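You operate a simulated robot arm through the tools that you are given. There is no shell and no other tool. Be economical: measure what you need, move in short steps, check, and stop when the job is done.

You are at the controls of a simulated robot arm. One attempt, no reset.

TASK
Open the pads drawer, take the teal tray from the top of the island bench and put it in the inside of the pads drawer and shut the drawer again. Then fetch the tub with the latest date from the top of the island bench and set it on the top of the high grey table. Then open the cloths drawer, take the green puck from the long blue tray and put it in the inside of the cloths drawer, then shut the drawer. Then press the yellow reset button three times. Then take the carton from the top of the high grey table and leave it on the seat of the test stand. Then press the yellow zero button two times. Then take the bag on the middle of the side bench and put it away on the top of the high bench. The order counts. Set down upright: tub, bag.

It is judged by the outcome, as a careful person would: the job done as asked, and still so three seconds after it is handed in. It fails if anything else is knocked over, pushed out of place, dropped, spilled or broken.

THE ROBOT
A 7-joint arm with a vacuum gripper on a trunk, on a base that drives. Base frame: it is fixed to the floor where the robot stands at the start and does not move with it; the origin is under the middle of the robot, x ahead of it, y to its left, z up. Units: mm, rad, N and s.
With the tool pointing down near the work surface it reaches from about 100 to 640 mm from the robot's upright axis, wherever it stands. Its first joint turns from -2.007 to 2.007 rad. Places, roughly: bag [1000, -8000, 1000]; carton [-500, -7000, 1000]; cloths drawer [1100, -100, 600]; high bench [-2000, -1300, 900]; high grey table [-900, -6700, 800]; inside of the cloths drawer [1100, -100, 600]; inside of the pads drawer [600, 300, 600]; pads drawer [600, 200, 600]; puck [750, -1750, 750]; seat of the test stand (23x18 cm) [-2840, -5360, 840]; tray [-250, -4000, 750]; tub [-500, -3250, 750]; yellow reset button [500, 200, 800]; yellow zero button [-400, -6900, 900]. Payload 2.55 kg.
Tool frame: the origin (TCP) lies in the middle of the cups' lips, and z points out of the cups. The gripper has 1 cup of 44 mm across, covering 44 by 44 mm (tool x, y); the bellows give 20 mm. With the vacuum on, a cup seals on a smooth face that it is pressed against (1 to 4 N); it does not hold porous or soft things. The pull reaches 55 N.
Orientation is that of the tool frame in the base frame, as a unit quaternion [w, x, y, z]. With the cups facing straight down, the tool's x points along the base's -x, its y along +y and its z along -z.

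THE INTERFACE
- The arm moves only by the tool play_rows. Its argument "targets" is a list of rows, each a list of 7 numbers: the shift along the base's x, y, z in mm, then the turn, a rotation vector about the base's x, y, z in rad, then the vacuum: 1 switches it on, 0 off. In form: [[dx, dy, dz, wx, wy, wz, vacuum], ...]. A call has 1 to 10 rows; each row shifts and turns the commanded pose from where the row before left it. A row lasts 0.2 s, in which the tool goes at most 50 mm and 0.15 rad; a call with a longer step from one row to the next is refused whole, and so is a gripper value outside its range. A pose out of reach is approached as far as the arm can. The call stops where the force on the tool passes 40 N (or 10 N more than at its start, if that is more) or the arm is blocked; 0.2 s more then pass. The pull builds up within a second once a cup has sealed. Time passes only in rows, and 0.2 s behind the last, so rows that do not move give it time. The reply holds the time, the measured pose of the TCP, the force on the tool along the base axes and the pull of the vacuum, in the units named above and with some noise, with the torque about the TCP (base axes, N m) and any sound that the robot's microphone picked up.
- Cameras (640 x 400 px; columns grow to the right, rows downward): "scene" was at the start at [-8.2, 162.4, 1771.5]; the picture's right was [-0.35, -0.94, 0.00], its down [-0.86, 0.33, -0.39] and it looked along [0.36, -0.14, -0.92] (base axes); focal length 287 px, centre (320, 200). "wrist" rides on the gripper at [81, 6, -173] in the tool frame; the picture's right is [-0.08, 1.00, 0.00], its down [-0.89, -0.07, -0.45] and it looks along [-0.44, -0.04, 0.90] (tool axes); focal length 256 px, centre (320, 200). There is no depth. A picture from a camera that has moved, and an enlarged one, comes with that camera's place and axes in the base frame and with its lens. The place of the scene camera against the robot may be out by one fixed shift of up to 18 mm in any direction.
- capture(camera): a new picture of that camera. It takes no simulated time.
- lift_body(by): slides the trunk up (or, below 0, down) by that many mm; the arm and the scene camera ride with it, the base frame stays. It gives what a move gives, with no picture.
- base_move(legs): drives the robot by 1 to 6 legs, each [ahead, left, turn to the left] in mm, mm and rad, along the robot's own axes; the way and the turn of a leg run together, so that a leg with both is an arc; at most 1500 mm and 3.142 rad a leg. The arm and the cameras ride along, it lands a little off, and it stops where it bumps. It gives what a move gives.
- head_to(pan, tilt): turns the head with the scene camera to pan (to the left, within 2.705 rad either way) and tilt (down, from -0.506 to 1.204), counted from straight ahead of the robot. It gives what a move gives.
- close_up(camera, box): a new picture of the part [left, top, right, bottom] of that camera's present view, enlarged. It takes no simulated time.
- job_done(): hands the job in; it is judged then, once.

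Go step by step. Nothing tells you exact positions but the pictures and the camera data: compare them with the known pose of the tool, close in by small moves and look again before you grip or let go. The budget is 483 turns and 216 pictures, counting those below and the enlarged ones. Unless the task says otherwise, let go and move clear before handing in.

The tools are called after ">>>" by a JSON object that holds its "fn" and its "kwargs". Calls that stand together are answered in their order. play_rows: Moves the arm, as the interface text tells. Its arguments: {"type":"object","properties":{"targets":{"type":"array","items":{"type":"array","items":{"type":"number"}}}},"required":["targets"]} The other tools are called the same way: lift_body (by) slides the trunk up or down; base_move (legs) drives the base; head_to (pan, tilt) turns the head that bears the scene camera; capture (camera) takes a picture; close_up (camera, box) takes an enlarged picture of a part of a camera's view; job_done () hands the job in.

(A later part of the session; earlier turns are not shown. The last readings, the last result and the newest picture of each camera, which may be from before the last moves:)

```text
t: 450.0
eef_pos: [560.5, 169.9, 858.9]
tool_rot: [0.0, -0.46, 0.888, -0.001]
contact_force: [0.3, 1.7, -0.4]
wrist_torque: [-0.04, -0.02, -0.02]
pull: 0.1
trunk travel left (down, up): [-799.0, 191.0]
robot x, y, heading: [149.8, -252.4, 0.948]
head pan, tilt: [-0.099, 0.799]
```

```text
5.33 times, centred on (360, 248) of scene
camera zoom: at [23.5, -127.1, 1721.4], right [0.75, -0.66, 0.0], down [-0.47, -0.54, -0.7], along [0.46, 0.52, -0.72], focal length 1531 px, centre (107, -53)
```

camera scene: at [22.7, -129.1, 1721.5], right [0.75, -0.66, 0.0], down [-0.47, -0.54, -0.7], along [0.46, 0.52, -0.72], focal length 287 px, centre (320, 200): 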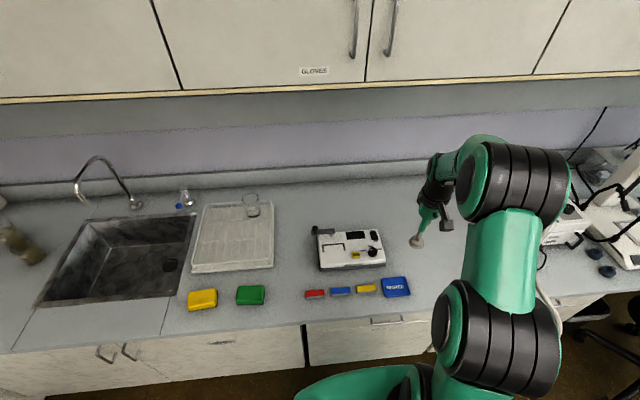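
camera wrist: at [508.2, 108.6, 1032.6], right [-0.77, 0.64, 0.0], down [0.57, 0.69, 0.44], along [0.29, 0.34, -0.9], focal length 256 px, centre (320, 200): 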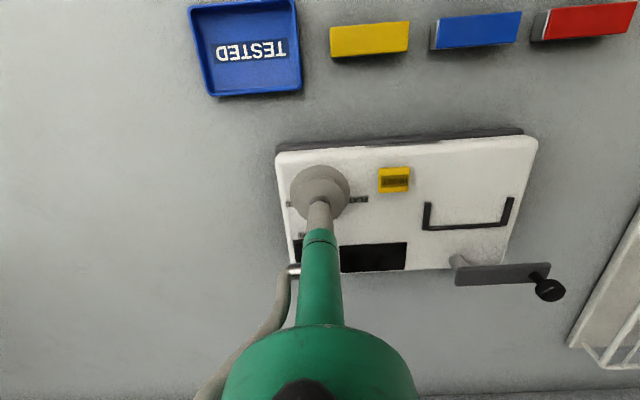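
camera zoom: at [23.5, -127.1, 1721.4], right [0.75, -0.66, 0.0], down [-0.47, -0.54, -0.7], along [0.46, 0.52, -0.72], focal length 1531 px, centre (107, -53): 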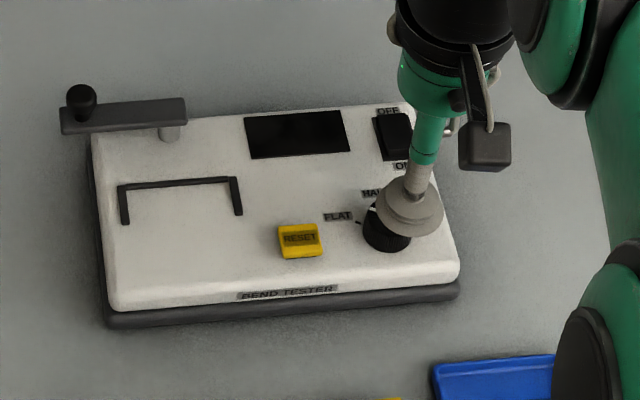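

Torque shows the cup's far rim hit the sloped panel before the small button. I'll offset the cup ~20 mm toward me so its far rim presses the button itself.

>>> {"fn": "play_rows", "kwargs": {"targets": [[-30, 19, 0, 0, 0, 0, 0], [-29, 19, 0, 0, 0, 0, 0], [0, 0, -25, 0, 0, 0, 0]]}}

>>> {"fn": "close_up", "kwargs": {"camera": "wrist", "box": [220, 110, 420, 235]}}

>>> {"fn": "close_up", "kwargs": {"camera": "scene", "box": [300, 210, 420, 285]}}

```text
t: 450.8
eef_pos: [503.5, 208.3, 833.4]
tool_rot: [0.002, -0.459, 0.888, 0.0]
contact_force: [-0.1, -0.2, -0.2]
wrist_torque: [-0.01, 0.01, -0.02]
pull: 0.1
trunk travel left (down, up): [-799.0, 191.0]
robot x, y, heading: [153.4, -251.0, 0.952]
head pan, tilt: [-0.099, 0.799]
```

```text
3.20 times, centred on (320, 172) of wrist
camera zoom: at [450.7, 145.8, 1006.8], right [-0.77, 0.64, 0.0], down [0.57, 0.69, 0.45], along [0.29, 0.34, -0.89], focal length 819 px, centre (320, 288)
```

zoom: 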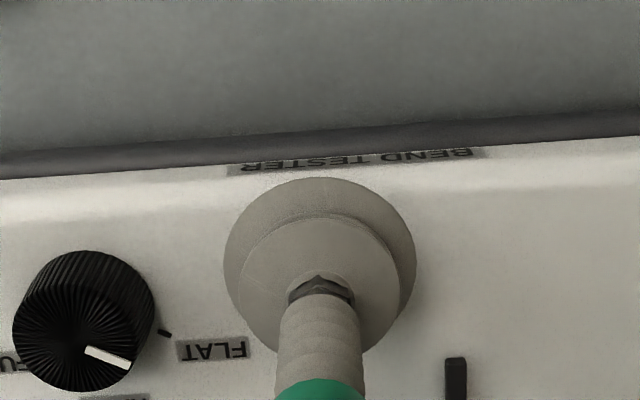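

```text
5.33 times, centred on (360, 248) of scene
camera zoom: at [23.6, -128.7, 1721.6], right [0.75, -0.66, 0.0], down [-0.47, -0.54, -0.7], along [0.46, 0.52, -0.72], focal length 1531 px, centre (107, -53)
```

zoom: 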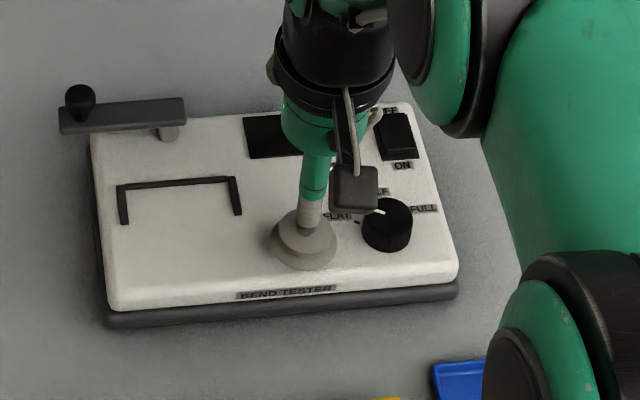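

>>> {"fn": "play_rows", "kwargs": {"targets": [[0, 0, -20, 0, 0, 0, 0], [0, 0, -5, 0, 0, 0, 0], [0, 0, -4, 0, 0, 0, 0], [0, 0, -4, 0, 0, 0, 0]]}}

>>> {"fn": "play_rows", "kwargs": {"targets": [[0, 0, -3, 0, 0, 0, 0], [0, 0, -3, 0, 0, 0, 0]]}}

```text
t: 451.8
eef_pos: [501.5, 208.4, 801.3]
tool_rot: [0.001, -0.459, 0.888, 0.0]
contact_force: [-0.2, -0.4, 1.0]
wrist_torque: [0.02, -0.01, 0.02]
pull: 0.0
trunk travel left (down, up): [-799.0, 191.0]
robot x, y, heading: [150.3, -250.5, 0.948]
head pan, tilt: [-0.099, 0.799]
heard: click
```

```text
t: 452.4
eef_pos: [503.4, 207.5, 797.6]
tool_rot: [0.003, -0.46, 0.888, 0.0]
contact_force: [-1.0, -0.7, 2.9]
wrist_torque: [0.0, -0.03, 0.04]
pull: 0.0
trunk travel left (down, up): [-799.0, 191.0]
robot x, y, heading: [151.6, -254.3, 0.95]
head pan, tilt: [-0.099, 0.799]
```

A click was heard: press 1. Rising fully and pressing again.

>>> {"fn": "play_rows", "kwargs": {"targets": [[0, 0, 10, 0, 0, 0, 0], [0, 0, 15, 0, 0, 0, 0], [0, 0, 0, 0, 0, 0, 0], [0, 0, 0, 0, 0, 0, 0]]}}

>>> {"fn": "play_rows", "kwargs": {"targets": [[0, 0, -10, 0, 0, 0, 0], [0, 0, -8, 0, 0, 0, 0], [0, 0, -4, 0, 0, 0, 0], [0, 0, -2, 0, 0, 0, 0]]}}

```text
t: 453.4
eef_pos: [501.2, 207.8, 821.3]
tool_rot: [0.001, -0.46, 0.888, 0.0]
contact_force: [0.6, -0.2, 0.5]
wrist_torque: [0.04, 0.02, -0.01]
pull: 0.1
trunk travel left (down, up): [-799.0, 191.0]
robot x, y, heading: [150.4, -247.7, 0.952]
head pan, tilt: [-0.099, 0.799]
```

```text
t: 454.4
eef_pos: [501.4, 207.2, 798.4]
tool_rot: [0.002, -0.46, 0.888, 0.001]
contact_force: [0.1, 0.7, 3.5]
wrist_torque: [-0.01, -0.01, -0.01]
pull: 0.0
trunk travel left (down, up): [-799.0, 191.0]
robot x, y, heading: [151.5, -251.6, 0.95]
head pan, tilt: [-0.099, 0.799]
heard: click
```

Second click. Third press.

>>> {"fn": "play_rows", "kwargs": {"targets": [[0, 0, 10, 0, 0, 0, 0], [0, 0, 15, 0, 0, 0, 0], [0, 0, 0, 0, 0, 0, 0], [0, 0, 0, 0, 0, 0, 0]]}}

>>> {"fn": "play_rows", "kwargs": {"targets": [[0, 0, -10, 0, 0, 0, 0], [0, 0, -8, 0, 0, 0, 0], [0, 0, -4, 0, 0, 0, 0], [0, 0, -2, 0, 0, 0, 0]]}}

```text
t: 455.4
eef_pos: [503.8, 208.0, 820.6]
tool_rot: [0.001, -0.459, 0.888, 0.0]
contact_force: [-0.8, -0.3, 1.1]
wrist_torque: [0.04, 0.0, -0.02]
pull: 0.0
trunk travel left (down, up): [-799.0, 191.0]
robot x, y, heading: [149.0, -250.3, 0.945]
head pan, tilt: [-0.099, 0.799]
```

```text
t: 456.4
eef_pos: [502.3, 209.0, 798.9]
tool_rot: [0.001, -0.459, 0.888, 0.0]
contact_force: [0.6, -0.2, 3.0]
wrist_torque: [0.03, 0.01, 0.04]
pull: 0.0
trunk travel left (down, up): [-799.0, 191.0]
robot x, y, heading: [151.0, -250.2, 0.949]
head pan, tilt: [-0.099, 0.799]
heard: click
```

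Three presses registered. Raising and heading to the far table for the carton.

>>> {"fn": "play_rows", "kwargs": {"targets": [[0, 0, 15, 0, 0, 0, 0], [0, 0, 40, 0, 0, 0, 0], [0, 0, 40, 0, 0, 0, 0]]}}

>>> {"fn": "lift_body", "kwargs": {"by": 180}}

>>> {"fn": "capture", "kwargs": {"camera": "wrist"}}

>>> {"fn": "base_move", "kwargs": {"legs": [[-700, 0, 0]]}}

>>> {"fn": "play_rows", "kwargs": {"targets": [[-24, -34, 0, 0, 0, 0, 0], [-24, -34, 0, 0, 0, 0, 0], [-24, -34, 0, 0, 0, 0, 0], [-24, -34, 0, 0, 0, 0, 0]]}}

>>> {"fn": "base_move", "kwargs": {"legs": [[0, 0, -3.141]]}}

```text
t: 457.2
eef_pos: [500.7, 206.3, 893.4]
tool_rot: [0.001, -0.46, 0.888, 0.0]
contact_force: [0.8, -0.9, -0.4]
wrist_torque: [0.02, 0.01, -0.02]
pull: 0.0
trunk travel left (down, up): [-799.0, 191.0]
robot x, y, heading: [150.9, -251.7, 0.946]
head pan, tilt: [-0.099, 0.799]
```

```text
t: 459.2
eef_pos: [502.4, 208.0, 1075.0]
tool_rot: [0.002, -0.459, 0.888, 0.0]
contact_force: [-0.8, 0.0, 0.1]
wrist_torque: [0.0, 0.03, -0.01]
pull: 0.0
trunk travel left (down, up): [-979.0, 11.0]
robot x, y, heading: [150.3, -250.5, 0.946]
head pan, tilt: [-0.099, 0.799]
```

```text
93 pictures are left
camera wrist: at [448.9, 145.2, 1246.8], right [-0.77, 0.64, 0.0], down [0.57, 0.69, 0.45], along [0.29, 0.34, -0.89], focal length 256 px, centre (320, 200)
```

wrist: 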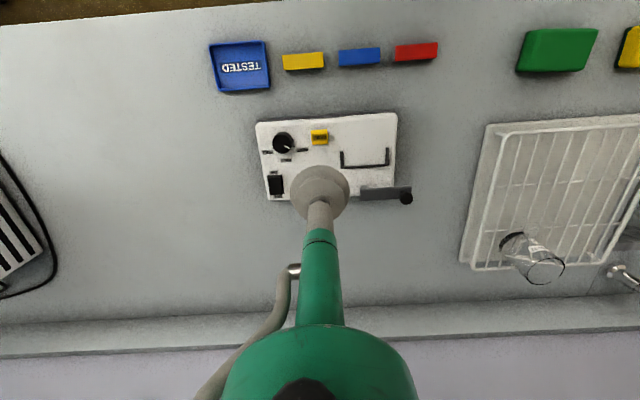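

```text
t: 463.0
eef_pos: [105.4, -353.5, 1074.7]
tool_rot: [0.002, -0.453, 0.892, 0.0]
contact_force: [1.3, -0.3, 0.2]
wrist_torque: [0.01, -0.02, 0.03]
pull: 0.0
trunk travel left (down, up): [-979.0, 11.0]
robot x, y, heading: [-254.1, -804.5, 0.937]
head pan, tilt: [-0.099, 0.799]
```

```text
t: 464.0
eef_pos: [7.8, -489.3, 1076.5]
tool_rot: [0.003, -0.451, 0.892, 0.0]
contact_force: [-0.2, -0.8, -0.1]
wrist_torque: [0.02, -0.02, -0.01]
pull: 0.0
trunk travel left (down, up): [-979.0, 11.0]
robot x, y, heading: [-254.7, -804.8, 0.934]
head pan, tilt: [-0.099, 0.799]
```

```text
t: 471.6
eef_pos: [-492.2, -1142.7, 1074.2]
tool_rot: [-0.001, 0.873, 0.488, -0.001]
contact_force: [-0.7, -0.2, -0.8]
wrist_torque: [0.0, -0.03, 0.03]
pull: 0.0
trunk travel left (down, up): [-979.0, 11.0]
robot x, y, heading: [-254.1, -807.2, -2.129]
head pan, tilt: [-0.099, 0.799]
```

>>> {"fn": "base_move", "kwargs": {"legs": [[0, 0, -0.06], [1400, 0, 0]]}}

>>> {"fn": "base_move", "kwargs": {"legs": [[1400, 0, 0]]}}

```text
t: 479.0
eef_pos: [-1311.3, -2289.2, 1074.4]
tool_rot: [-0.001, 0.883, 0.47, -0.001]
contact_force: [0.5, -0.1, 0.1]
wrist_torque: [0.02, 0.01, -0.02]
pull: 0.0
trunk travel left (down, up): [-979.0, 11.0]
robot x, y, heading: [-1058.1, -1960.3, -2.168]
head pan, tilt: [-0.099, 0.799]
```

```text
t: 486.0
eef_pos: [-2126.7, -3437.4, 1075.1]
tool_rot: [-0.001, 0.888, 0.46, -0.001]
contact_force: [0.2, -0.7, -1.1]
wrist_torque: [0.02, -0.02, 0.02]
pull: 0.1
trunk travel left (down, up): [-979.0, 11.0]
robot x, y, heading: [-1866.9, -3116.1, -2.19]
head pan, tilt: [-0.099, 0.799]
```

>>> {"fn": "base_move", "kwargs": {"legs": [[1330, 0, 0], [0, 1450, 0]]}}

>>> {"fn": "base_move", "kwargs": {"legs": [[0, 1450, 0], [0, 280, 0]]}}

>>> {"fn": "head_to", "kwargs": {"pan": 0.1, "tilt": 0.6}}

>>> {"fn": "capture", "kwargs": {"camera": "scene"}}

```text
t: 499.3
eef_pos: [-1758.3, -5338.2, 1075.2]
tool_rot: [-0.001, 0.892, 0.451, -0.001]
contact_force: [0.4, -0.7, 0.7]
wrist_torque: [0.01, -0.01, -0.02]
pull: 0.0
trunk travel left (down, up): [-979.0, 11.0]
robot x, y, heading: [-1490.0, -5022.6, -2.214]
head pan, tilt: [-0.099, 0.799]
```

```text
t: 508.1
eef_pos: [-343.2, -6370.3, 1075.4]
tool_rot: [-0.001, 0.888, 0.46, -0.001]
contact_force: [-0.4, -0.4, 0.9]
wrist_torque: [-0.01, 0.0, 0.0]
pull: 0.0
trunk travel left (down, up): [-979.0, 11.0]
robot x, y, heading: [-84.0, -6050.3, -2.196]
head pan, tilt: [-0.099, 0.799]
```

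```text
t: 508.8
eef_pos: [-341.8, -6369.9, 1075.8]
tool_rot: [0.0, 0.888, 0.46, -0.001]
contact_force: [-1.4, -0.9, -0.7]
wrist_torque: [0.01, -0.01, -0.04]
pull: 0.1
trunk travel left (down, up): [-979.0, 11.0]
robot x, y, heading: [-85.8, -6047.4, -2.189]
head pan, tilt: [0.099, 0.6]
```

```text
92 pictures are left
camera scene: at [47.2, -6173.3, 1918.3], right [-0.87, 0.5, 0.0], down [0.28, 0.49, -0.82], along [-0.41, -0.71, -0.57], focal length 287 px, centre (320, 200)
```

scene: 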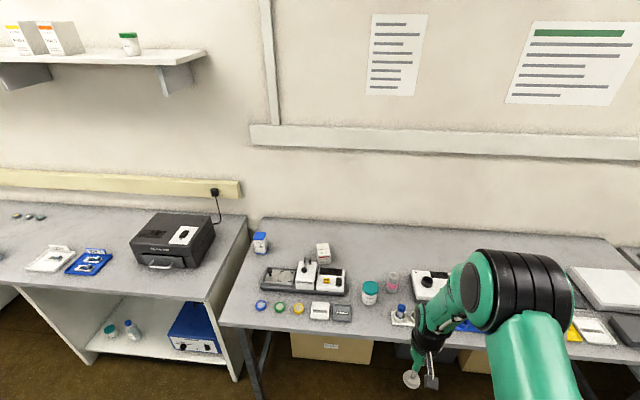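

The carton is near (-476, -7045). I'll approach opposite it and view with the wrist camera.

>>> {"fn": "base_move", "kwargs": {"legs": [[0, 257, 0], [350, 0, 0]]}}

>>> {"fn": "capture", "kwargs": {"camera": "wrist"}}

>>> {"fn": "capture", "kwargs": {"camera": "scene"}}

```text
t: 512.5
eef_pos: [-326.9, -6804.5, 1075.1]
tool_rot: [-0.001, 0.885, 0.466, -0.001]
contact_force: [0.2, 0.1, 0.6]
wrist_torque: [-0.03, 0.03, 0.03]
pull: 0.1
trunk travel left (down, up): [-979.0, 11.0]
robot x, y, heading: [-72.5, -6480.8, -2.181]
head pan, tilt: [0.099, 0.6]
```

```text
91 pictures are left
camera wrist: at [-276.1, -6740.4, 1247.9], right [0.78, -0.63, 0.0], down [-0.56, -0.69, 0.45], along [-0.28, -0.35, -0.89], focal length 256 px, centre (320, 200)
```

wrist: 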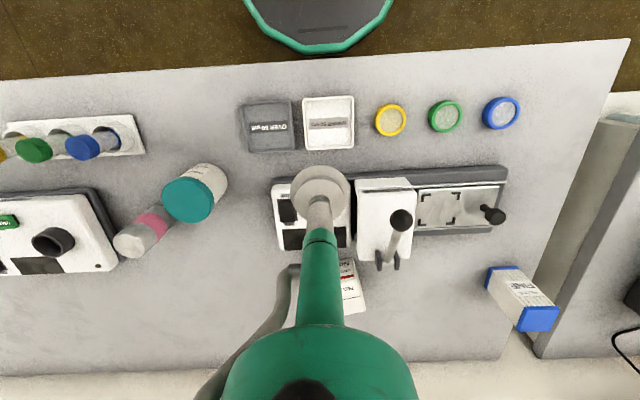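

```text
90 pictures are left
camera scene: at [60.5, -6601.4, 1918.4], right [-0.87, 0.49, 0.0], down [0.28, 0.49, -0.83], along [-0.4, -0.72, -0.56], focal length 287 px, centre (320, 200)
```

scene: 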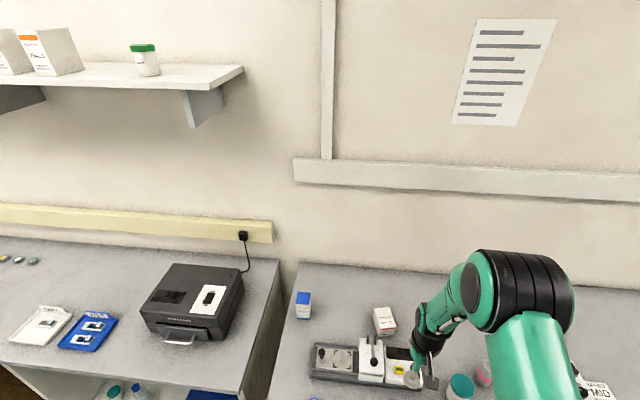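

>>> {"fn": "close_up", "kwargs": {"camera": "scene", "box": [280, 270, 440, 390]}}

```text
3.33 times, centred on (360, 330) of scene
camera zoom: at [60.5, -6601.4, 1918.4], right [-0.87, 0.49, 0.0], down [0.28, 0.49, -0.83], along [-0.4, -0.72, -0.56], focal length 957 px, centre (187, -233)
```

zoom: 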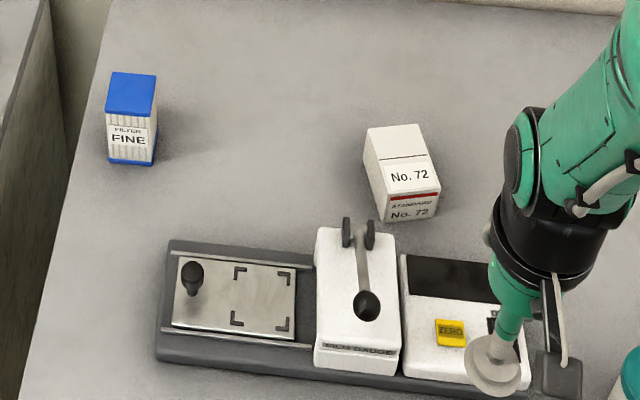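

The carton (Standard No. 72) is low, about 66 mm wide with top ≈ z 895. I'll edge a bit closer to bring it into reach.

>>> {"fn": "base_move", "kwargs": {"legs": [[80, 0, 0]]}}

>>> {"fn": "play_rows", "kwargs": {"targets": [[-21, -32, 0, 0, 0, 0, 0], [-21, -32, 0, 0, 0, 0, 0], [-21, -32, 0, 0, 0, 0, 0], [-21, -32, 0, 0, 0, 0, 0]]}}

>>> {"fn": "capture", "kwargs": {"camera": "wrist"}}

```text
t: 513.6
eef_pos: [-372.6, -6868.3, 1075.8]
tool_rot: [0.0, 0.885, 0.465, -0.001]
contact_force: [0.1, -0.6, 0.2]
wrist_torque: [0.05, 0.02, 0.0]
pull: 0.0
trunk travel left (down, up): [-979.0, 11.0]
robot x, y, heading: [-115.6, -6543.8, -2.18]
head pan, tilt: [0.099, 0.6]
```

```text
t: 514.6
eef_pos: [-457.0, -6996.5, 1074.9]
tool_rot: [0.0, 0.885, 0.465, -0.001]
contact_force: [0.0, -0.8, 0.4]
wrist_torque: [0.02, -0.02, 0.02]
pull: 0.1
trunk travel left (down, up): [-979.0, 11.0]
robot x, y, heading: [-117.8, -6545.4, -2.177]
head pan, tilt: [0.099, 0.6]
```

```text
88 pictures are left
camera wrist: at [-405.8, -6933.8, 1247.6], right [0.78, -0.63, 0.0], down [-0.56, -0.7, 0.45], along [-0.28, -0.35, -0.89], focal length 256 px, centre (320, 200)
```

wrist: 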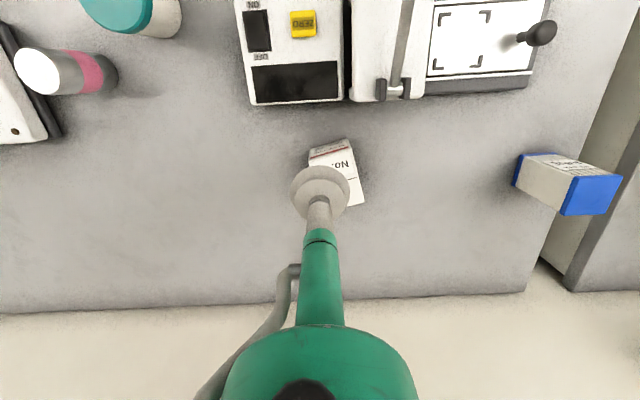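

Carton top centre ≈ (-477, -7064). Extending toward it while lowering.

>>> {"fn": "play_rows", "kwargs": {"targets": [[-4, -15, -30, 0, 0, 0, 0], [-4, -15, -30, 0, 0, 0, 0], [-4, -15, -30, 0, 0, 0, 0], [-4, -15, -20, 0, 0, 0, 0]]}}

>>> {"fn": "capture", "kwargs": {"camera": "wrist"}}

```text
t: 515.6
eef_pos: [-472.4, -7057.1, 963.7]
tool_rot: [0.0, 0.885, 0.465, -0.001]
contact_force: [0.3, -0.1, 0.3]
wrist_torque: [0.04, -0.03, 0.03]
pull: 0.0
trunk travel left (down, up): [-979.0, 11.0]
robot x, y, heading: [-118.8, -6540.8, -2.182]
head pan, tilt: [0.099, 0.6]
```

```text
87 pictures are left
camera wrist: at [-420.7, -6994.3, 1136.7], right [0.78, -0.63, 0.0], down [-0.56, -0.69, 0.45], along [-0.28, -0.35, -0.89], focal length 256 px, centre (320, 200)
```

wrist: 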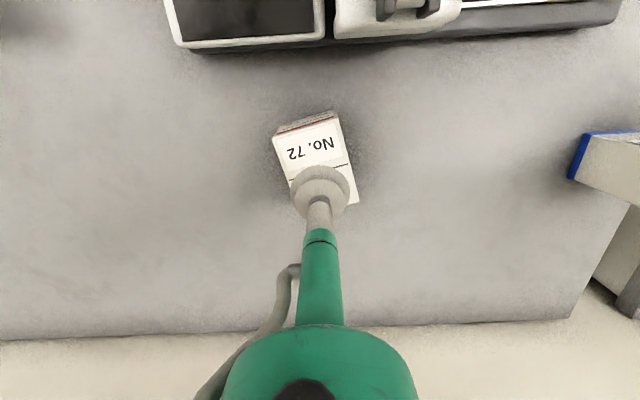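

Aligned with the carton centre at (-473, -7057). Descending with vacuum.

>>> {"fn": "play_rows", "kwargs": {"targets": [[0, 0, -25, 0, 0, 0, 0], [0, 0, -15, 0, 0, 0, 1], [0, 0, -8, 0, 0, 0, 1], [0, 0, -5, 0, 0, 0, 1], [0, 0, -4, 0, 0, 0, 1], [0, 0, -4, 0, 0, 0, 1]]}}

```text
t: 517.0
eef_pos: [-472.2, -7057.8, 910.2]
tool_rot: [0.001, 0.885, 0.465, -0.004]
contact_force: [3.3, 4.8, 19.7]
wrist_torque: [0.34, -0.27, -0.01]
pull: 54.4
trunk travel left (down, up): [-979.0, 11.0]
robot x, y, heading: [-115.4, -6542.3, -2.179]
head pan, tilt: [0.099, 0.6]
```

Sealed on the carton. Lifting.

>>> {"fn": "play_rows", "kwargs": {"targets": [[0, 0, 10, 0, 0, 0, 1], [0, 0, 15, 0, 0, 0, 1], [0, 0, 30, 0, 0, 0, 1], [4, 15, 40, 0, 0, 0, 1], [4, 15, 40, 0, 0, 0, 1], [4, 15, 30, 0, 0, 0, 1], [15, 25, 10, 0, 0, 0, 1], [15, 25, 0, 0, 0, 0, 1]]}}

>>> {"fn": "capture", "kwargs": {"camera": "wrist"}}

```text
t: 518.8
eef_pos: [-430.3, -6961.7, 1080.7]
tool_rot: [0.001, 0.885, 0.465, -0.003]
contact_force: [-0.6, 0.3, -0.9]
wrist_torque: [0.02, -0.01, 0.02]
pull: 54.9
trunk travel left (down, up): [-979.0, 11.0]
robot x, y, heading: [-118.9, -6540.9, -2.182]
head pan, tilt: [0.099, 0.6]
```

```text
86 pictures are left
camera wrist: at [-379.3, -6898.3, 1254.1], right [0.78, -0.63, 0.0], down [-0.56, -0.69, 0.45], along [-0.28, -0.35, -0.89], focal length 256 px, centre (320, 200)
```

wrist: 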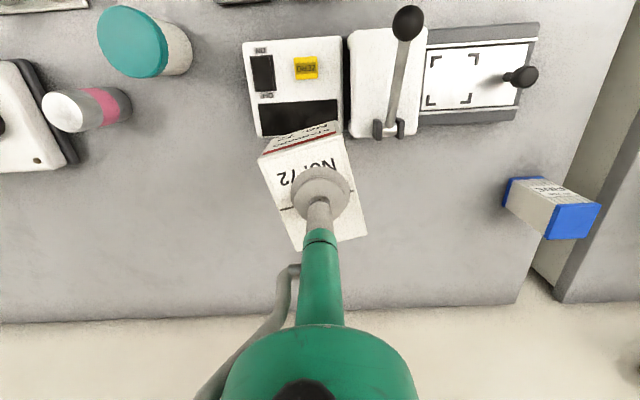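

Carton in hand. Backing out and driving to the test stand.

>>> {"fn": "base_move", "kwargs": {"legs": [[-400, 0, 0], [0, -1450, 0]]}}

>>> {"fn": "play_rows", "kwargs": {"targets": [[28, 40, 0, 0, 0, 0, 1], [28, 40, 0, 0, 0, 0, 1]]}}

>>> {"fn": "base_move", "kwargs": {"legs": [[0, -1440, 0]]}}

>>> {"fn": "head_to", "kwargs": {"pan": 0.0, "tilt": 0.7}}

>>> {"fn": "capture", "kwargs": {"camera": "scene"}}

```text
t: 527.9
eef_pos: [-1371.3, -5801.0, 1081.1]
tool_rot: [0.0, 0.892, 0.453, -0.001]
contact_force: [0.6, 0.3, -2.3]
wrist_torque: [0.01, -0.02, -0.04]
pull: 55.0
trunk travel left (down, up): [-979.0, 11.0]
robot x, y, heading: [-1051.1, -5390.6, -2.207]
head pan, tilt: [0.099, 0.6]
```

```text
t: 528.5
eef_pos: [-1315.5, -5720.1, 1079.9]
tool_rot: [0.0, 0.892, 0.452, -0.003]
contact_force: [0.1, 0.3, -0.8]
wrist_torque: [0.0, 0.0, -0.03]
pull: 55.0
trunk travel left (down, up): [-979.0, 11.0]
robot x, y, heading: [-1047.5, -5390.6, -2.207]
head pan, tilt: [0.099, 0.6]
```

```text
t: 535.7
eef_pos: [-2479.1, -4827.3, 1080.1]
tool_rot: [0.0, 0.898, 0.439, -0.001]
contact_force: [0.3, 0.3, -0.7]
wrist_torque: [0.01, -0.02, -0.01]
pull: 54.6
trunk travel left (down, up): [-979.0, 11.0]
robot x, y, heading: [-2198.7, -4507.2, -2.243]
head pan, tilt: [0.099, 0.6]
```

```text
t: 536.4
eef_pos: [-2478.9, -4826.9, 1079.5]
tool_rot: [-0.001, 0.898, 0.439, -0.001]
contact_force: [0.1, -0.2, -1.5]
wrist_torque: [-0.02, -0.01, 0.0]
pull: 54.8
trunk travel left (down, up): [-979.0, 11.0]
robot x, y, heading: [-2201.1, -4503.7, -2.244]
head pan, tilt: [0.0, 0.7]
```

```text
85 pictures are left
camera scene: at [-2079.1, -4628.3, 1909.8], right [-0.78, 0.62, 0.0], down [0.4, 0.5, -0.77], along [-0.47, -0.6, -0.64], focal length 287 px, centre (320, 200)
```

scene: 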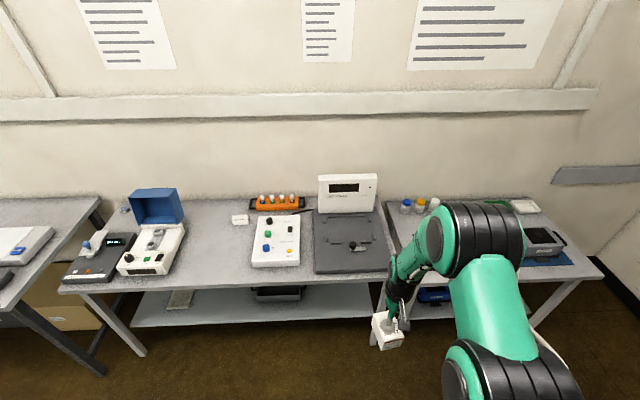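

>>> {"fn": "close_up", "kwargs": {"camera": "scene", "box": [230, 160, 410, 290]}}

```text
3.08 times, centred on (320, 225) of scene
camera zoom: at [-2079.1, -4628.3, 1909.8], right [-0.78, 0.62, 0.0], down [0.4, 0.5, -0.77], along [-0.47, -0.6, -0.64], focal length 883 px, centre (320, 123)
```

zoom: 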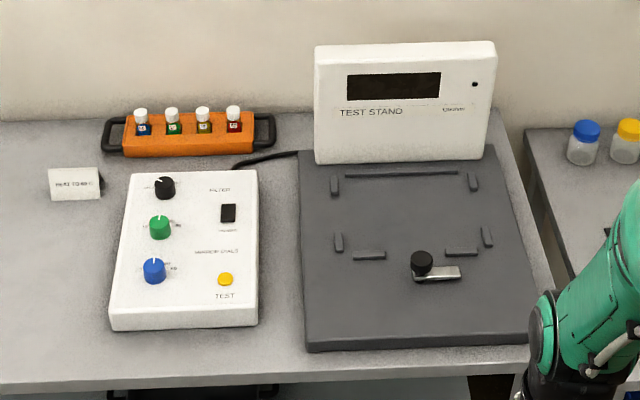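

The seat is the bracketed area on the dark TEST STAND plate, centred about (-2841, -5350, 840). Approaching.

>>> {"fn": "base_move", "kwargs": {"legs": [[0, 0, 0.05], [450, 0, 0]]}}

>>> {"fn": "capture", "kwargs": {"camera": "wrist"}}

```text
t: 539.5
eef_pos: [-2718.5, -5201.9, 1079.7]
tool_rot: [-0.001, 0.887, 0.461, -0.002]
contact_force: [0.4, 0.0, -0.6]
wrist_torque: [0.02, 0.03, 0.06]
pull: 55.3
trunk travel left (down, up): [-979.0, 11.0]
robot x, y, heading: [-2457.0, -4864.5, -2.188]
head pan, tilt: [0.0, 0.7]
```

```text
83 pictures are left
camera wrist: at [-2667.1, -5139.6, 1252.6], right [0.77, -0.64, 0.0], down [-0.57, -0.69, 0.45], along [-0.29, -0.34, -0.89], focal length 256 px, centre (320, 200)
```

wrist: 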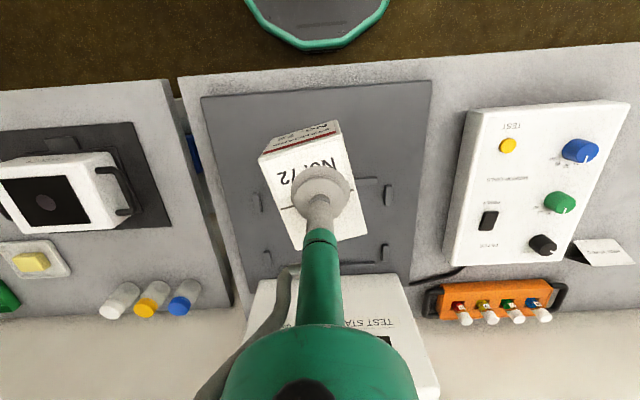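

Moving over the seat centre (-2833, -5347).

>>> {"fn": "play_rows", "kwargs": {"targets": [[-29, -36, -10, 0, 0, 0, 1], [-29, -36, -10, 0, 0, 0, 1], [-29, -36, -10, 0, 0, 0, 1], [-28, -36, -20, 0, 0, 0, 1]]}}

>>> {"fn": "capture", "kwargs": {"camera": "wrist"}}

>>> {"fn": "capture", "kwargs": {"camera": "scene"}}

```text
t: 540.5
eef_pos: [-2836.4, -5347.1, 1028.2]
tool_rot: [-0.002, 0.887, 0.461, 0.0]
contact_force: [0.2, 0.4, -1.0]
wrist_torque: [0.06, -0.05, 0.01]
pull: 55.0
trunk travel left (down, up): [-979.0, 11.0]
robot x, y, heading: [-2454.8, -4867.6, -2.185]
head pan, tilt: [0.0, 0.7]
```

```text
82 pictures are left
camera wrist: at [-2784.6, -5285.3, 1201.2], right [0.77, -0.64, 0.0], down [-0.57, -0.69, 0.45], along [-0.28, -0.34, -0.9], focal length 256 px, centre (320, 200)
```

wrist: 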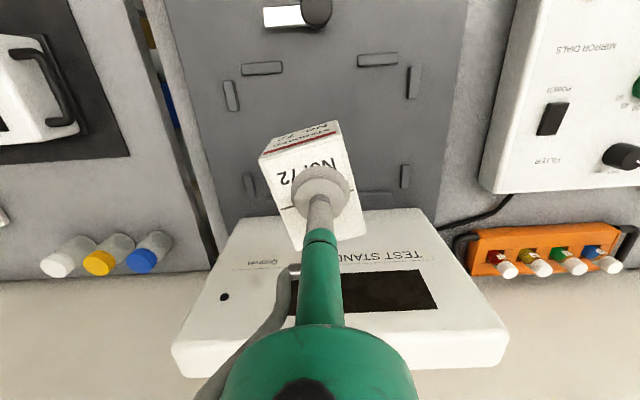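

```text
81 pictures are left
camera scene: at [-2331.8, -4985.8, 1909.8], right [-0.82, 0.58, 0.0], down [0.37, 0.53, -0.76], along [-0.44, -0.62, -0.65], focal length 287 px, centre (320, 200)
```

scene: 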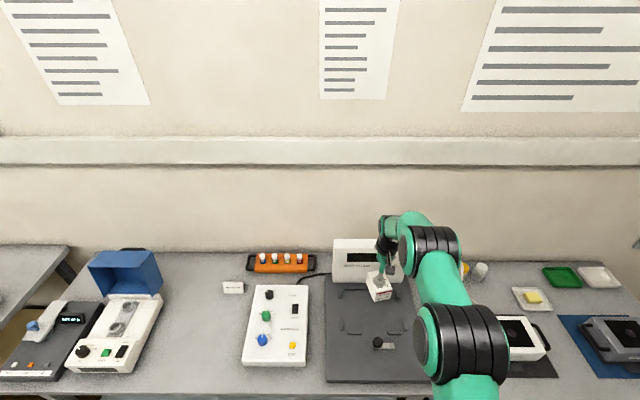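

The landing point is within the brackets' centre. Lowering onto the seat.

>>> {"fn": "lift_body", "kwargs": {"by": -90}}

>>> {"fn": "play_rows", "kwargs": {"targets": [[0, 0, -10, 0, 0, 0, 1], [0, 0, -8, 0, 0, 0, 1], [0, 0, -6, 0, 0, 0, 1]]}}

>>> {"fn": "capture", "kwargs": {"camera": "wrist"}}

>>> {"fn": "close_up", "kwargs": {"camera": "scene", "box": [310, 200, 470, 390]}}

```text
t: 541.8
eef_pos: [-2835.0, -5346.3, 939.6]
tool_rot: [0.001, 0.887, 0.462, -0.002]
contact_force: [0.2, -0.7, -0.9]
wrist_torque: [-0.05, 0.01, -0.01]
pull: 55.7
trunk travel left (down, up): [-889.0, 101.0]
robot x, y, heading: [-2459.5, -4866.4, -2.193]
head pan, tilt: [0.0, 0.7]
```

```text
t: 542.5
eef_pos: [-2836.1, -5346.4, 915.2]
tool_rot: [0.0, 0.887, 0.462, -0.001]
contact_force: [-0.3, 0.8, -1.6]
wrist_torque: [0.0, -0.01, 0.01]
pull: 55.0
trunk travel left (down, up): [-889.0, 101.0]
robot x, y, heading: [-2458.9, -4869.4, -2.189]
head pan, tilt: [0.0, 0.7]
```

```text
80 pictures are left
camera wrist: at [-2783.8, -5283.1, 1088.4], right [0.77, -0.64, 0.0], down [-0.57, -0.69, 0.45], along [-0.29, -0.34, -0.89], focal length 256 px, centre (320, 200)
```

wrist: 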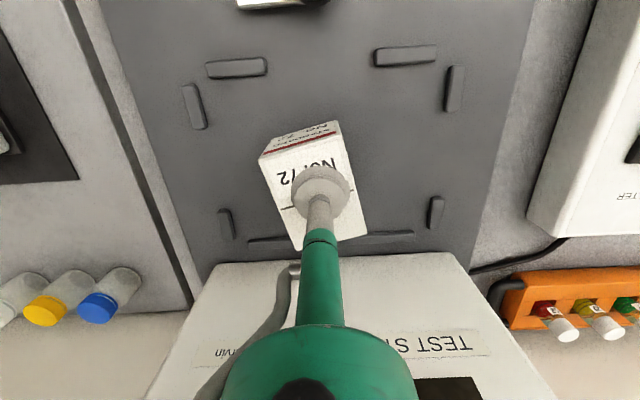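

```text
2.11 times, centred on (390, 295) of scene
camera zoom: at [-2329.6, -4982.9, 1819.8], right [-0.82, 0.58, 0.0], down [0.37, 0.53, -0.76], along [-0.44, -0.62, -0.64], focal length 604 px, centre (173, 0)
```

zoom: 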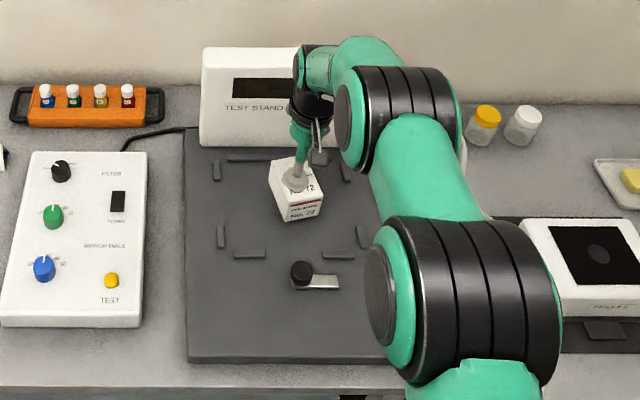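

Shifting 13 mm toward me for centring, then lowering to contact.

>>> {"fn": "play_rows", "kwargs": {"targets": [[8, 10, 0, 0, 0, 0, 1], [0, 0, -5, 0, 0, 0, 1], [0, 0, -5, 0, 0, 0, 1], [0, 0, -4, 0, 0, 0, 1]]}}

```text
t: 543.5
eef_pos: [-2826.8, -5334.8, 901.7]
tool_rot: [-0.001, 0.887, 0.461, -0.001]
contact_force: [0.4, -0.6, -0.8]
wrist_torque: [0.02, -0.03, -0.01]
pull: 54.8
trunk travel left (down, up): [-889.0, 101.0]
robot x, y, heading: [-2453.0, -4867.5, -2.186]
head pan, tilt: [0.0, 0.7]
```

>>> {"fn": "play_rows", "kwargs": {"targets": [[0, 0, -4, 0, 0, 0, 1], [0, 0, -4, 0, 0, 0, 1], [0, 0, -3, 0, 0, 0, 1]]}}

```text
t: 544.4
eef_pos: [-2827.1, -5335.7, 891.9]
tool_rot: [0.0, 0.887, 0.462, -0.002]
contact_force: [0.3, 0.3, -0.3]
wrist_torque: [-0.01, 0.0, -0.01]
pull: 54.3
trunk travel left (down, up): [-889.0, 101.0]
robot x, y, heading: [-2458.0, -4868.2, -2.196]
head pan, tilt: [0.0, 0.7]
```

>>> {"fn": "play_rows", "kwargs": {"targets": [[0, 0, -3, 0, 0, 0, 1], [0, 0, -3, 0, 0, 0, 1], [0, 0, -3, 0, 0, 0, 1]]}}

```text
t: 545.1
eef_pos: [-2828.2, -5335.7, 888.5]
tool_rot: [0.001, 0.887, 0.462, -0.007]
contact_force: [1.1, 6.7, 33.1]
wrist_torque: [0.3, -0.28, 0.0]
pull: 54.9
trunk travel left (down, up): [-889.0, 101.0]
robot x, y, heading: [-2456.4, -4866.8, -2.19]
head pan, tilt: [0.0, 0.7]
```

Seated. Releasing and rising.

>>> {"fn": "play_rows", "kwargs": {"targets": [[0, 0, 4, 0, 0, 0, 1], [0, 0, 0, 0, 0, 0, 0], [0, 0, 0, 0, 0, 0, 0], [0, 0, 0, 0, 0, 0, 0], [0, 0, 5, 0, 0, 0, 0], [0, 0, 20, 0, 0, 0, 0], [0, 0, 40, 0, 0, 0, 0], [0, 0, 40, 0, 0, 0, 0]]}}

>>> {"fn": "lift_body", "kwargs": {"by": 90}}

>>> {"fn": "capture", "kwargs": {"camera": "wrist"}}

```text
t: 547.0
eef_pos: [-2826.8, -5334.8, 991.2]
tool_rot: [-0.001, 0.887, 0.461, 0.0]
contact_force: [0.3, -0.5, -0.2]
wrist_torque: [-0.03, 0.01, 0.0]
pull: 0.2
trunk travel left (down, up): [-889.0, 101.0]
robot x, y, heading: [-2456.1, -4862.9, -2.189]
head pan, tilt: [0.0, 0.7]
```

```text
t: 548.2
eef_pos: [-2827.5, -5336.7, 1081.8]
tool_rot: [0.0, 0.887, 0.462, -0.001]
contact_force: [0.8, -0.4, -1.2]
wrist_torque: [-0.04, -0.05, 0.02]
pull: 0.1
trunk travel left (down, up): [-979.0, 11.0]
robot x, y, heading: [-2456.9, -4865.9, -2.188]
head pan, tilt: [0.0, 0.7]
```

```text
78 pictures are left
camera wrist: at [-2775.5, -5273.3, 1254.2], right [0.77, -0.64, 0.0], down [-0.57, -0.69, 0.45], along [-0.29, -0.34, -0.89], focal length 256 px, centre (320, 200)
```

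wrist: 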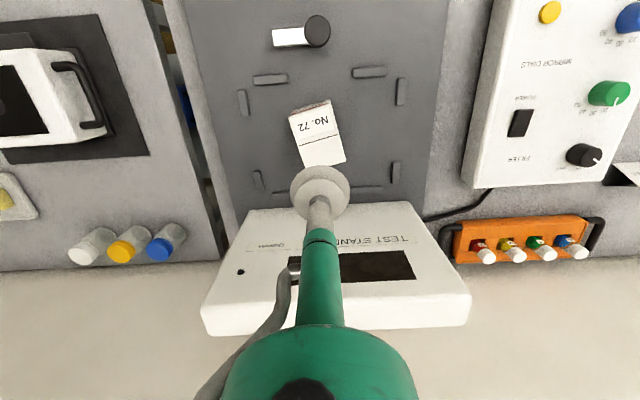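

Carton sits within the seat brackets. Now back to the zero button at the grey table.

>>> {"fn": "base_move", "kwargs": {"legs": [[-400, 0, 0], [0, 1450, 0]]}}

>>> {"fn": "play_rows", "kwargs": {"targets": [[25, 35, 0, 0, 0, 0, 0], [25, 35, 0, 0, 0, 0, 0], [25, 35, 0, 0, 0, 0, 0], [25, 35, 0, 0, 0, 0, 0]]}}

>>> {"fn": "base_move", "kwargs": {"legs": [[0, 1400, 0]]}}

```text
t: 557.5
eef_pos: [-1393.8, -5840.7, 1081.5]
tool_rot: [-0.001, 0.882, 0.471, -0.001]
contact_force: [0.3, 0.2, -0.1]
wrist_torque: [-0.02, 0.01, 0.01]
pull: 0.1
trunk travel left (down, up): [-979.0, 11.0]
robot x, y, heading: [-1032.1, -5366.8, -2.165]
head pan, tilt: [0.0, 0.7]
```

```text
t: 558.5
eef_pos: [-1293.1, -5697.2, 1083.8]
tool_rot: [0.0, 0.882, 0.471, -0.002]
contact_force: [0.4, 0.3, 0.2]
wrist_torque: [-0.05, 0.03, -0.01]
pull: 0.0
trunk travel left (down, up): [-979.0, 11.0]
robot x, y, heading: [-1034.5, -5366.8, -2.166]
head pan, tilt: [0.0, 0.7]
```

```text
t: 565.4
eef_pos: [-149.3, -6470.8, 1083.1]
tool_rot: [-0.001, 0.881, 0.474, -0.001]
contact_force: [-0.3, -0.7, -0.2]
wrist_torque: [-0.02, -0.03, -0.01]
pull: 0.0
trunk travel left (down, up): [-979.0, 11.0]
robot x, y, heading: [110.5, -6135.8, -2.162]
head pan, tilt: [0.0, 0.7]
```

>>> {"fn": "base_move", "kwargs": {"legs": [[380, 0, 0]]}}

>>> {"fn": "capture", "kwargs": {"camera": "wrist"}}

```text
t: 567.8
eef_pos: [-364.2, -6794.5, 1083.0]
tool_rot: [0.0, 0.881, 0.474, -0.002]
contact_force: [-0.5, -0.3, 0.1]
wrist_torque: [0.02, 0.02, 0.02]
pull: 0.0
trunk travel left (down, up): [-979.0, 11.0]
robot x, y, heading: [-105.1, -6457.2, -2.161]
head pan, tilt: [0.0, 0.7]
```

```text
77 pictures are left
camera wrist: at [-315.3, -6729.9, 1255.8], right [0.79, -0.62, 0.0], down [-0.55, -0.71, 0.45], along [-0.28, -0.35, -0.89], focal length 256 px, centre (320, 200)
```

wrist: 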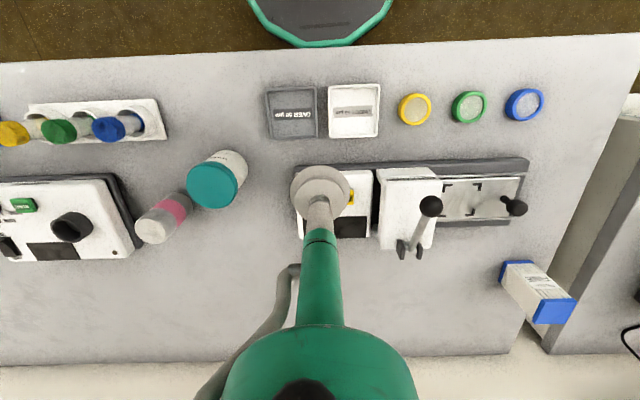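

Shifting the tool aside to get a clear view of the ZERO button.

>>> {"fn": "play_rows", "kwargs": {"targets": [[-25, 17, -30, 0, 0, 0, 0], [-25, 17, -30, 0, 0, 0, 0], [-10, -14, -30, 0, 0, 0, 0]]}}

>>> {"fn": "capture", "kwargs": {"camera": "wrist"}}

```text
t: 568.6
eef_pos: [-425.9, -6775.0, 994.3]
tool_rot: [-0.001, 0.88, 0.474, -0.001]
contact_force: [0.2, -0.6, -0.1]
wrist_torque: [0.0, 0.01, 0.04]
pull: 0.1
trunk travel left (down, up): [-979.0, 11.0]
robot x, y, heading: [-108.0, -6457.0, -2.161]
head pan, tilt: [0.0, 0.7]
```

```text
76 pictures are left
camera wrist: at [-376.0, -6710.9, 1167.3], right [0.79, -0.62, 0.0], down [-0.55, -0.71, 0.45], along [-0.28, -0.35, -0.89], focal length 256 px, centre (320, 200)
```

wrist: 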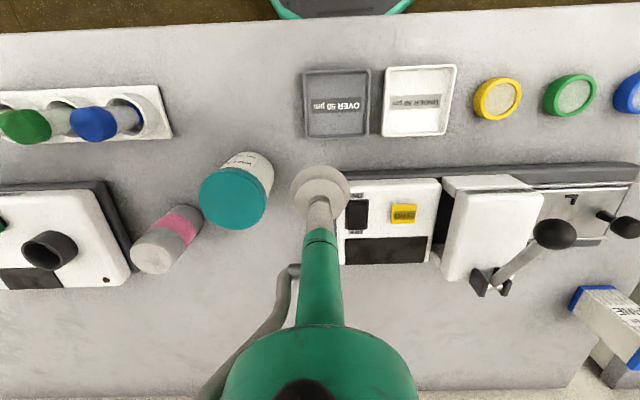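

ZERO button at (-390, -6886, ~905). Positioning the cup 20 mm toward me so its far rim lands on the button.

>>> {"fn": "play_rows", "kwargs": {"targets": [[16, -31.5, 0, 0, 0, 0, 0], [16, -31.5, 0, 0, 0, 0, 0], [15.5, -31.5, 0, 0, 0, 0, 0], [0, 0, -30, 0, 0, 0, 0], [0, 0, -25, 0, 0, 0, 0]]}}

>>> {"fn": "close_up", "kwargs": {"camera": "wrist", "box": [220, 110, 420, 235]}}

>>> {"fn": "head_to", "kwargs": {"pan": 0.1, "tilt": 0.9}}

>>> {"fn": "capture", "kwargs": {"camera": "scene"}}

```text
t: 569.8
eef_pos: [-377.5, -6868.8, 936.0]
tool_rot: [0.0, 0.881, 0.473, -0.002]
contact_force: [-0.7, -0.6, -0.2]
wrist_torque: [0.0, -0.01, 0.0]
pull: 0.0
trunk travel left (down, up): [-979.0, 11.0]
robot x, y, heading: [-107.7, -6459.5, -2.162]
head pan, tilt: [0.0, 0.7]
```

```text
3.20 times, centred on (320, 172) of wrist
camera zoom: at [-326.9, -6804.5, 1109.9], right [0.79, -0.62, 0.0], down [-0.55, -0.7, 0.45], along [-0.28, -0.35, -0.89], focal length 819 px, centre (320, 288)
```

zoom: 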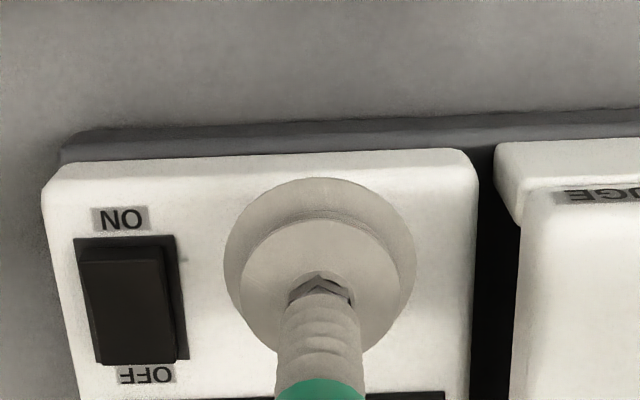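

```text
t: 570.5
eef_pos: [-377.6, -6867.6, 937.3]
tool_rot: [0.0, 0.881, 0.473, 0.001]
contact_force: [-0.6, 0.3, 0.6]
wrist_torque: [0.01, 0.02, 0.01]
pull: 0.0
trunk travel left (down, up): [-979.0, 11.0]
robot x, y, heading: [-106.7, -6461.4, -2.162]
head pan, tilt: [0.099, 0.901]
```

```text
74 pictures are left
camera scene: at [36.0, -6567.2, 1893.7], right [-0.88, 0.47, 0.0], down [0.37, 0.69, -0.62], along [-0.29, -0.55, -0.78], focal length 287 px, centre (320, 200)
```

scene: 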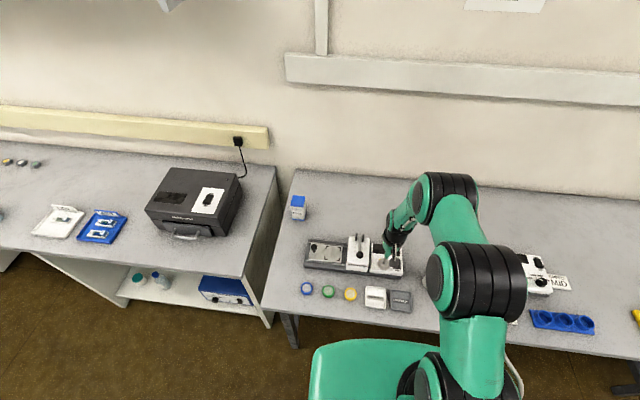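

>>> {"fn": "play_rows", "kwargs": {"targets": [[0, 0, -15, 0, 0, 0, 0], [0, 0, -6, 0, 0, 0, 0], [0, 0, -4, 0, 0, 0, 0], [0, 0, -3, 0, 0, 0, 0]]}}

```text
t: 571.5
eef_pos: [-377.3, -6870.0, 909.1]
tool_rot: [-0.001, 0.881, 0.473, -0.002]
contact_force: [0.0, 0.1, 0.0]
wrist_torque: [-0.02, -0.01, 0.01]
pull: 0.0
trunk travel left (down, up): [-979.0, 11.0]
robot x, y, heading: [-107.7, -6459.1, -2.159]
head pan, tilt: [0.099, 0.901]
```

>>> {"fn": "play_rows", "kwargs": {"targets": [[0, 0, -3, 0, 0, 0, 0], [0, 0, -3, 0, 0, 0, 0]]}}

```text
t: 572.1
eef_pos: [-377.9, -6867.6, 903.3]
tool_rot: [0.0, 0.881, 0.472, -0.001]
contact_force: [1.0, 0.2, 2.1]
wrist_torque: [-0.02, 0.03, -0.01]
pull: 0.1
trunk travel left (down, up): [-979.0, 11.0]
robot x, y, heading: [-106.1, -6457.5, -2.157]
head pan, tilt: [0.099, 0.901]
heard: click
```

Click: press 1. Releasing and pressing again.

>>> {"fn": "play_rows", "kwargs": {"targets": [[0, 0, 10, 0, 0, 0, 0], [0, 0, 15, 0, 0, 0, 0], [0, 0, 0, 0, 0, 0, 0], [0, 0, 0, 0, 0, 0, 0]]}}

>>> {"fn": "play_rows", "kwargs": {"targets": [[0, 0, -10, 0, 0, 0, 0], [0, 0, -9, 0, 0, 0, 0], [0, 0, -4, 0, 0, 0, 0], [0, 0, -2, 0, 0, 0, 0]]}}

```text
t: 573.1
eef_pos: [-378.5, -6870.3, 927.8]
tool_rot: [0.0, 0.881, 0.473, -0.001]
contact_force: [-0.1, -0.5, -0.4]
wrist_torque: [0.01, 0.04, 0.03]
pull: 0.1
trunk travel left (down, up): [-979.0, 11.0]
robot x, y, heading: [-107.0, -6458.8, -2.165]
head pan, tilt: [0.099, 0.901]
```

```text
t: 574.1
eef_pos: [-376.4, -6868.5, 903.4]
tool_rot: [0.0, 0.881, 0.473, -0.002]
contact_force: [1.2, 0.1, 0.9]
wrist_torque: [-0.01, 0.07, 0.0]
pull: 0.0
trunk travel left (down, up): [-979.0, 11.0]
robot x, y, heading: [-104.3, -6458.9, -2.159]
head pan, tilt: [0.099, 0.901]
heard: click
```

Two presses registered. Now to the side bench for the bag.

>>> {"fn": "play_rows", "kwargs": {"targets": [[0, 0, 15, 0, 0, 0, 0], [0, 0, 40, 0, 0, 0, 0], [0, 0, 40, 0, 0, 0, 0], [0, 0, 40, 0, 0, 0, 0], [0, 0, 40, 0, 0, 0, 0]]}}

>>> {"fn": "base_move", "kwargs": {"legs": [[-350, 0, 0], [0, 1000, -0.03]]}}

>>> {"fn": "head_to", "kwargs": {"pan": 0.5, "tilt": 0.5}}

>>> {"fn": "capture", "kwargs": {"camera": "scene"}}

```text
t: 575.3
eef_pos: [-377.6, -6866.0, 1080.4]
tool_rot: [-0.001, 0.881, 0.473, -0.001]
contact_force: [-0.4, -0.1, -0.7]
wrist_torque: [-0.03, 0.04, 0.0]
pull: 0.1
trunk travel left (down, up): [-979.0, 11.0]
robot x, y, heading: [-104.7, -6457.3, -2.162]
head pan, tilt: [0.099, 0.901]
```

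```text
t: 582.4
eef_pos: [626.8, -7127.3, 1079.2]
tool_rot: [-0.001, 0.886, 0.463, -0.002]
contact_force: [-0.4, 0.0, -0.3]
wrist_torque: [0.01, 0.02, 0.0]
pull: 0.0
trunk travel left (down, up): [-979.0, 11.0]
robot x, y, heading: [910.6, -6723.2, -2.177]
head pan, tilt: [0.099, 0.901]
```

```text
t: 583.3
eef_pos: [628.1, -7126.9, 1079.7]
tool_rot: [-0.001, 0.886, 0.463, -0.001]
contact_force: [0.0, -0.2, 0.0]
wrist_torque: [-0.03, -0.03, 0.02]
pull: 0.0
trunk travel left (down, up): [-979.0, 11.0]
robot x, y, heading: [913.0, -6723.7, -2.182]
head pan, tilt: [0.499, 0.499]
```

```text
73 pictures are left
camera scene: at [1075.7, -6861.2, 1927.4], right [-0.99, 0.11, 0.0], down [0.06, 0.48, -0.88], along [-0.1, -0.87, -0.48], focal length 287 px, centre (320, 200)
```

scene: 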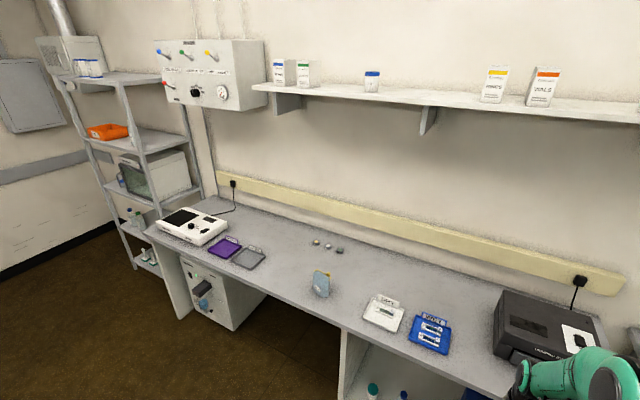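

>>> {"fn": "close_up", "kwargs": {"camera": "scene", "box": [280, 230, 380, 310]}}

```text
5.00 times, centred on (330, 270) of scene
camera zoom: at [1075.7, -6861.2, 1927.4], right [-0.99, 0.11, 0.0], down [0.06, 0.48, -0.88], along [-0.1, -0.87, -0.48], focal length 1435 px, centre (270, -150)
```

zoom: 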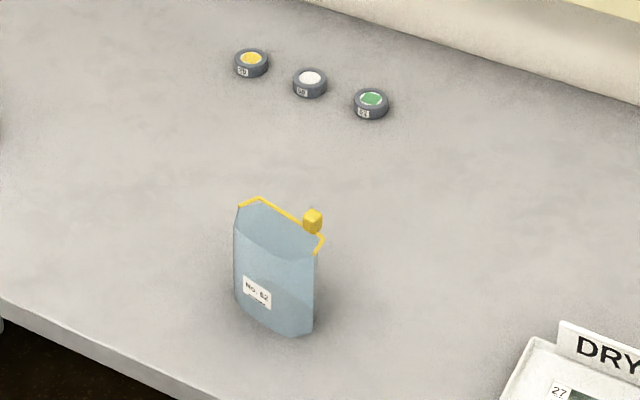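

The bag ("No. 82"?) is a stiff-looking wedge pouch near (958, -7865). Moving closer for wrist-camera views.

>>> {"fn": "base_move", "kwargs": {"legs": [[0, 640, 0], [250, 0, 0]]}}

>>> {"fn": "capture", "kwargs": {"camera": "wrist"}}

>>> {"fn": "head_to", "kwargs": {"pan": 0.1, "tilt": 0.8}}

>>> {"fn": "capture", "kwargs": {"camera": "scene"}}

```text
t: 588.3
eef_pos: [997.3, -7698.0, 1079.4]
tool_rot: [0.0, 0.89, 0.456, -0.001]
contact_force: [0.3, -1.1, 0.5]
wrist_torque: [-0.02, 0.0, 0.03]
pull: 0.1
trunk travel left (down, up): [-979.0, 11.0]
robot x, y, heading: [1282.3, -7299.2, -2.199]
head pan, tilt: [0.499, 0.499]
```

```text
71 pictures are left
camera wrist: at [1049.5, -7635.8, 1252.2], right [0.77, -0.64, 0.0], down [-0.58, -0.68, 0.45], along [-0.29, -0.34, -0.89], focal length 256 px, centre (320, 200)
```

wrist: 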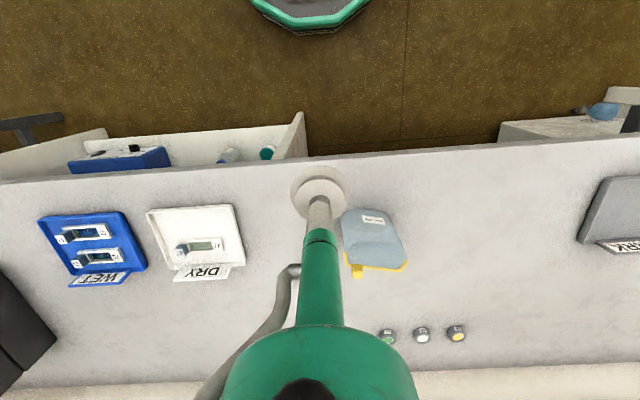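

```text
t: 589.1
eef_pos: [997.0, -7697.2, 1080.1]
tool_rot: [-0.001, 0.89, 0.457, -0.002]
contact_force: [-0.2, -0.2, -0.4]
wrist_torque: [-0.01, -0.02, 0.01]
pull: 0.0
trunk travel left (down, up): [-979.0, 11.0]
robot x, y, heading: [1283.4, -7296.6, -2.196]
head pan, tilt: [0.099, 0.799]
```

```text
70 pictures are left
camera scene: at [1419.9, -7417.9, 1901.6], right [-0.86, 0.5, 0.0], down [0.36, 0.62, -0.7], along [-0.35, -0.6, -0.72], focal length 287 px, centre (320, 200)
```

scene: 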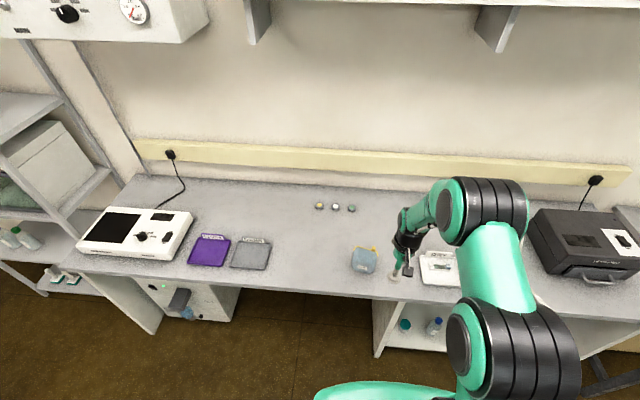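

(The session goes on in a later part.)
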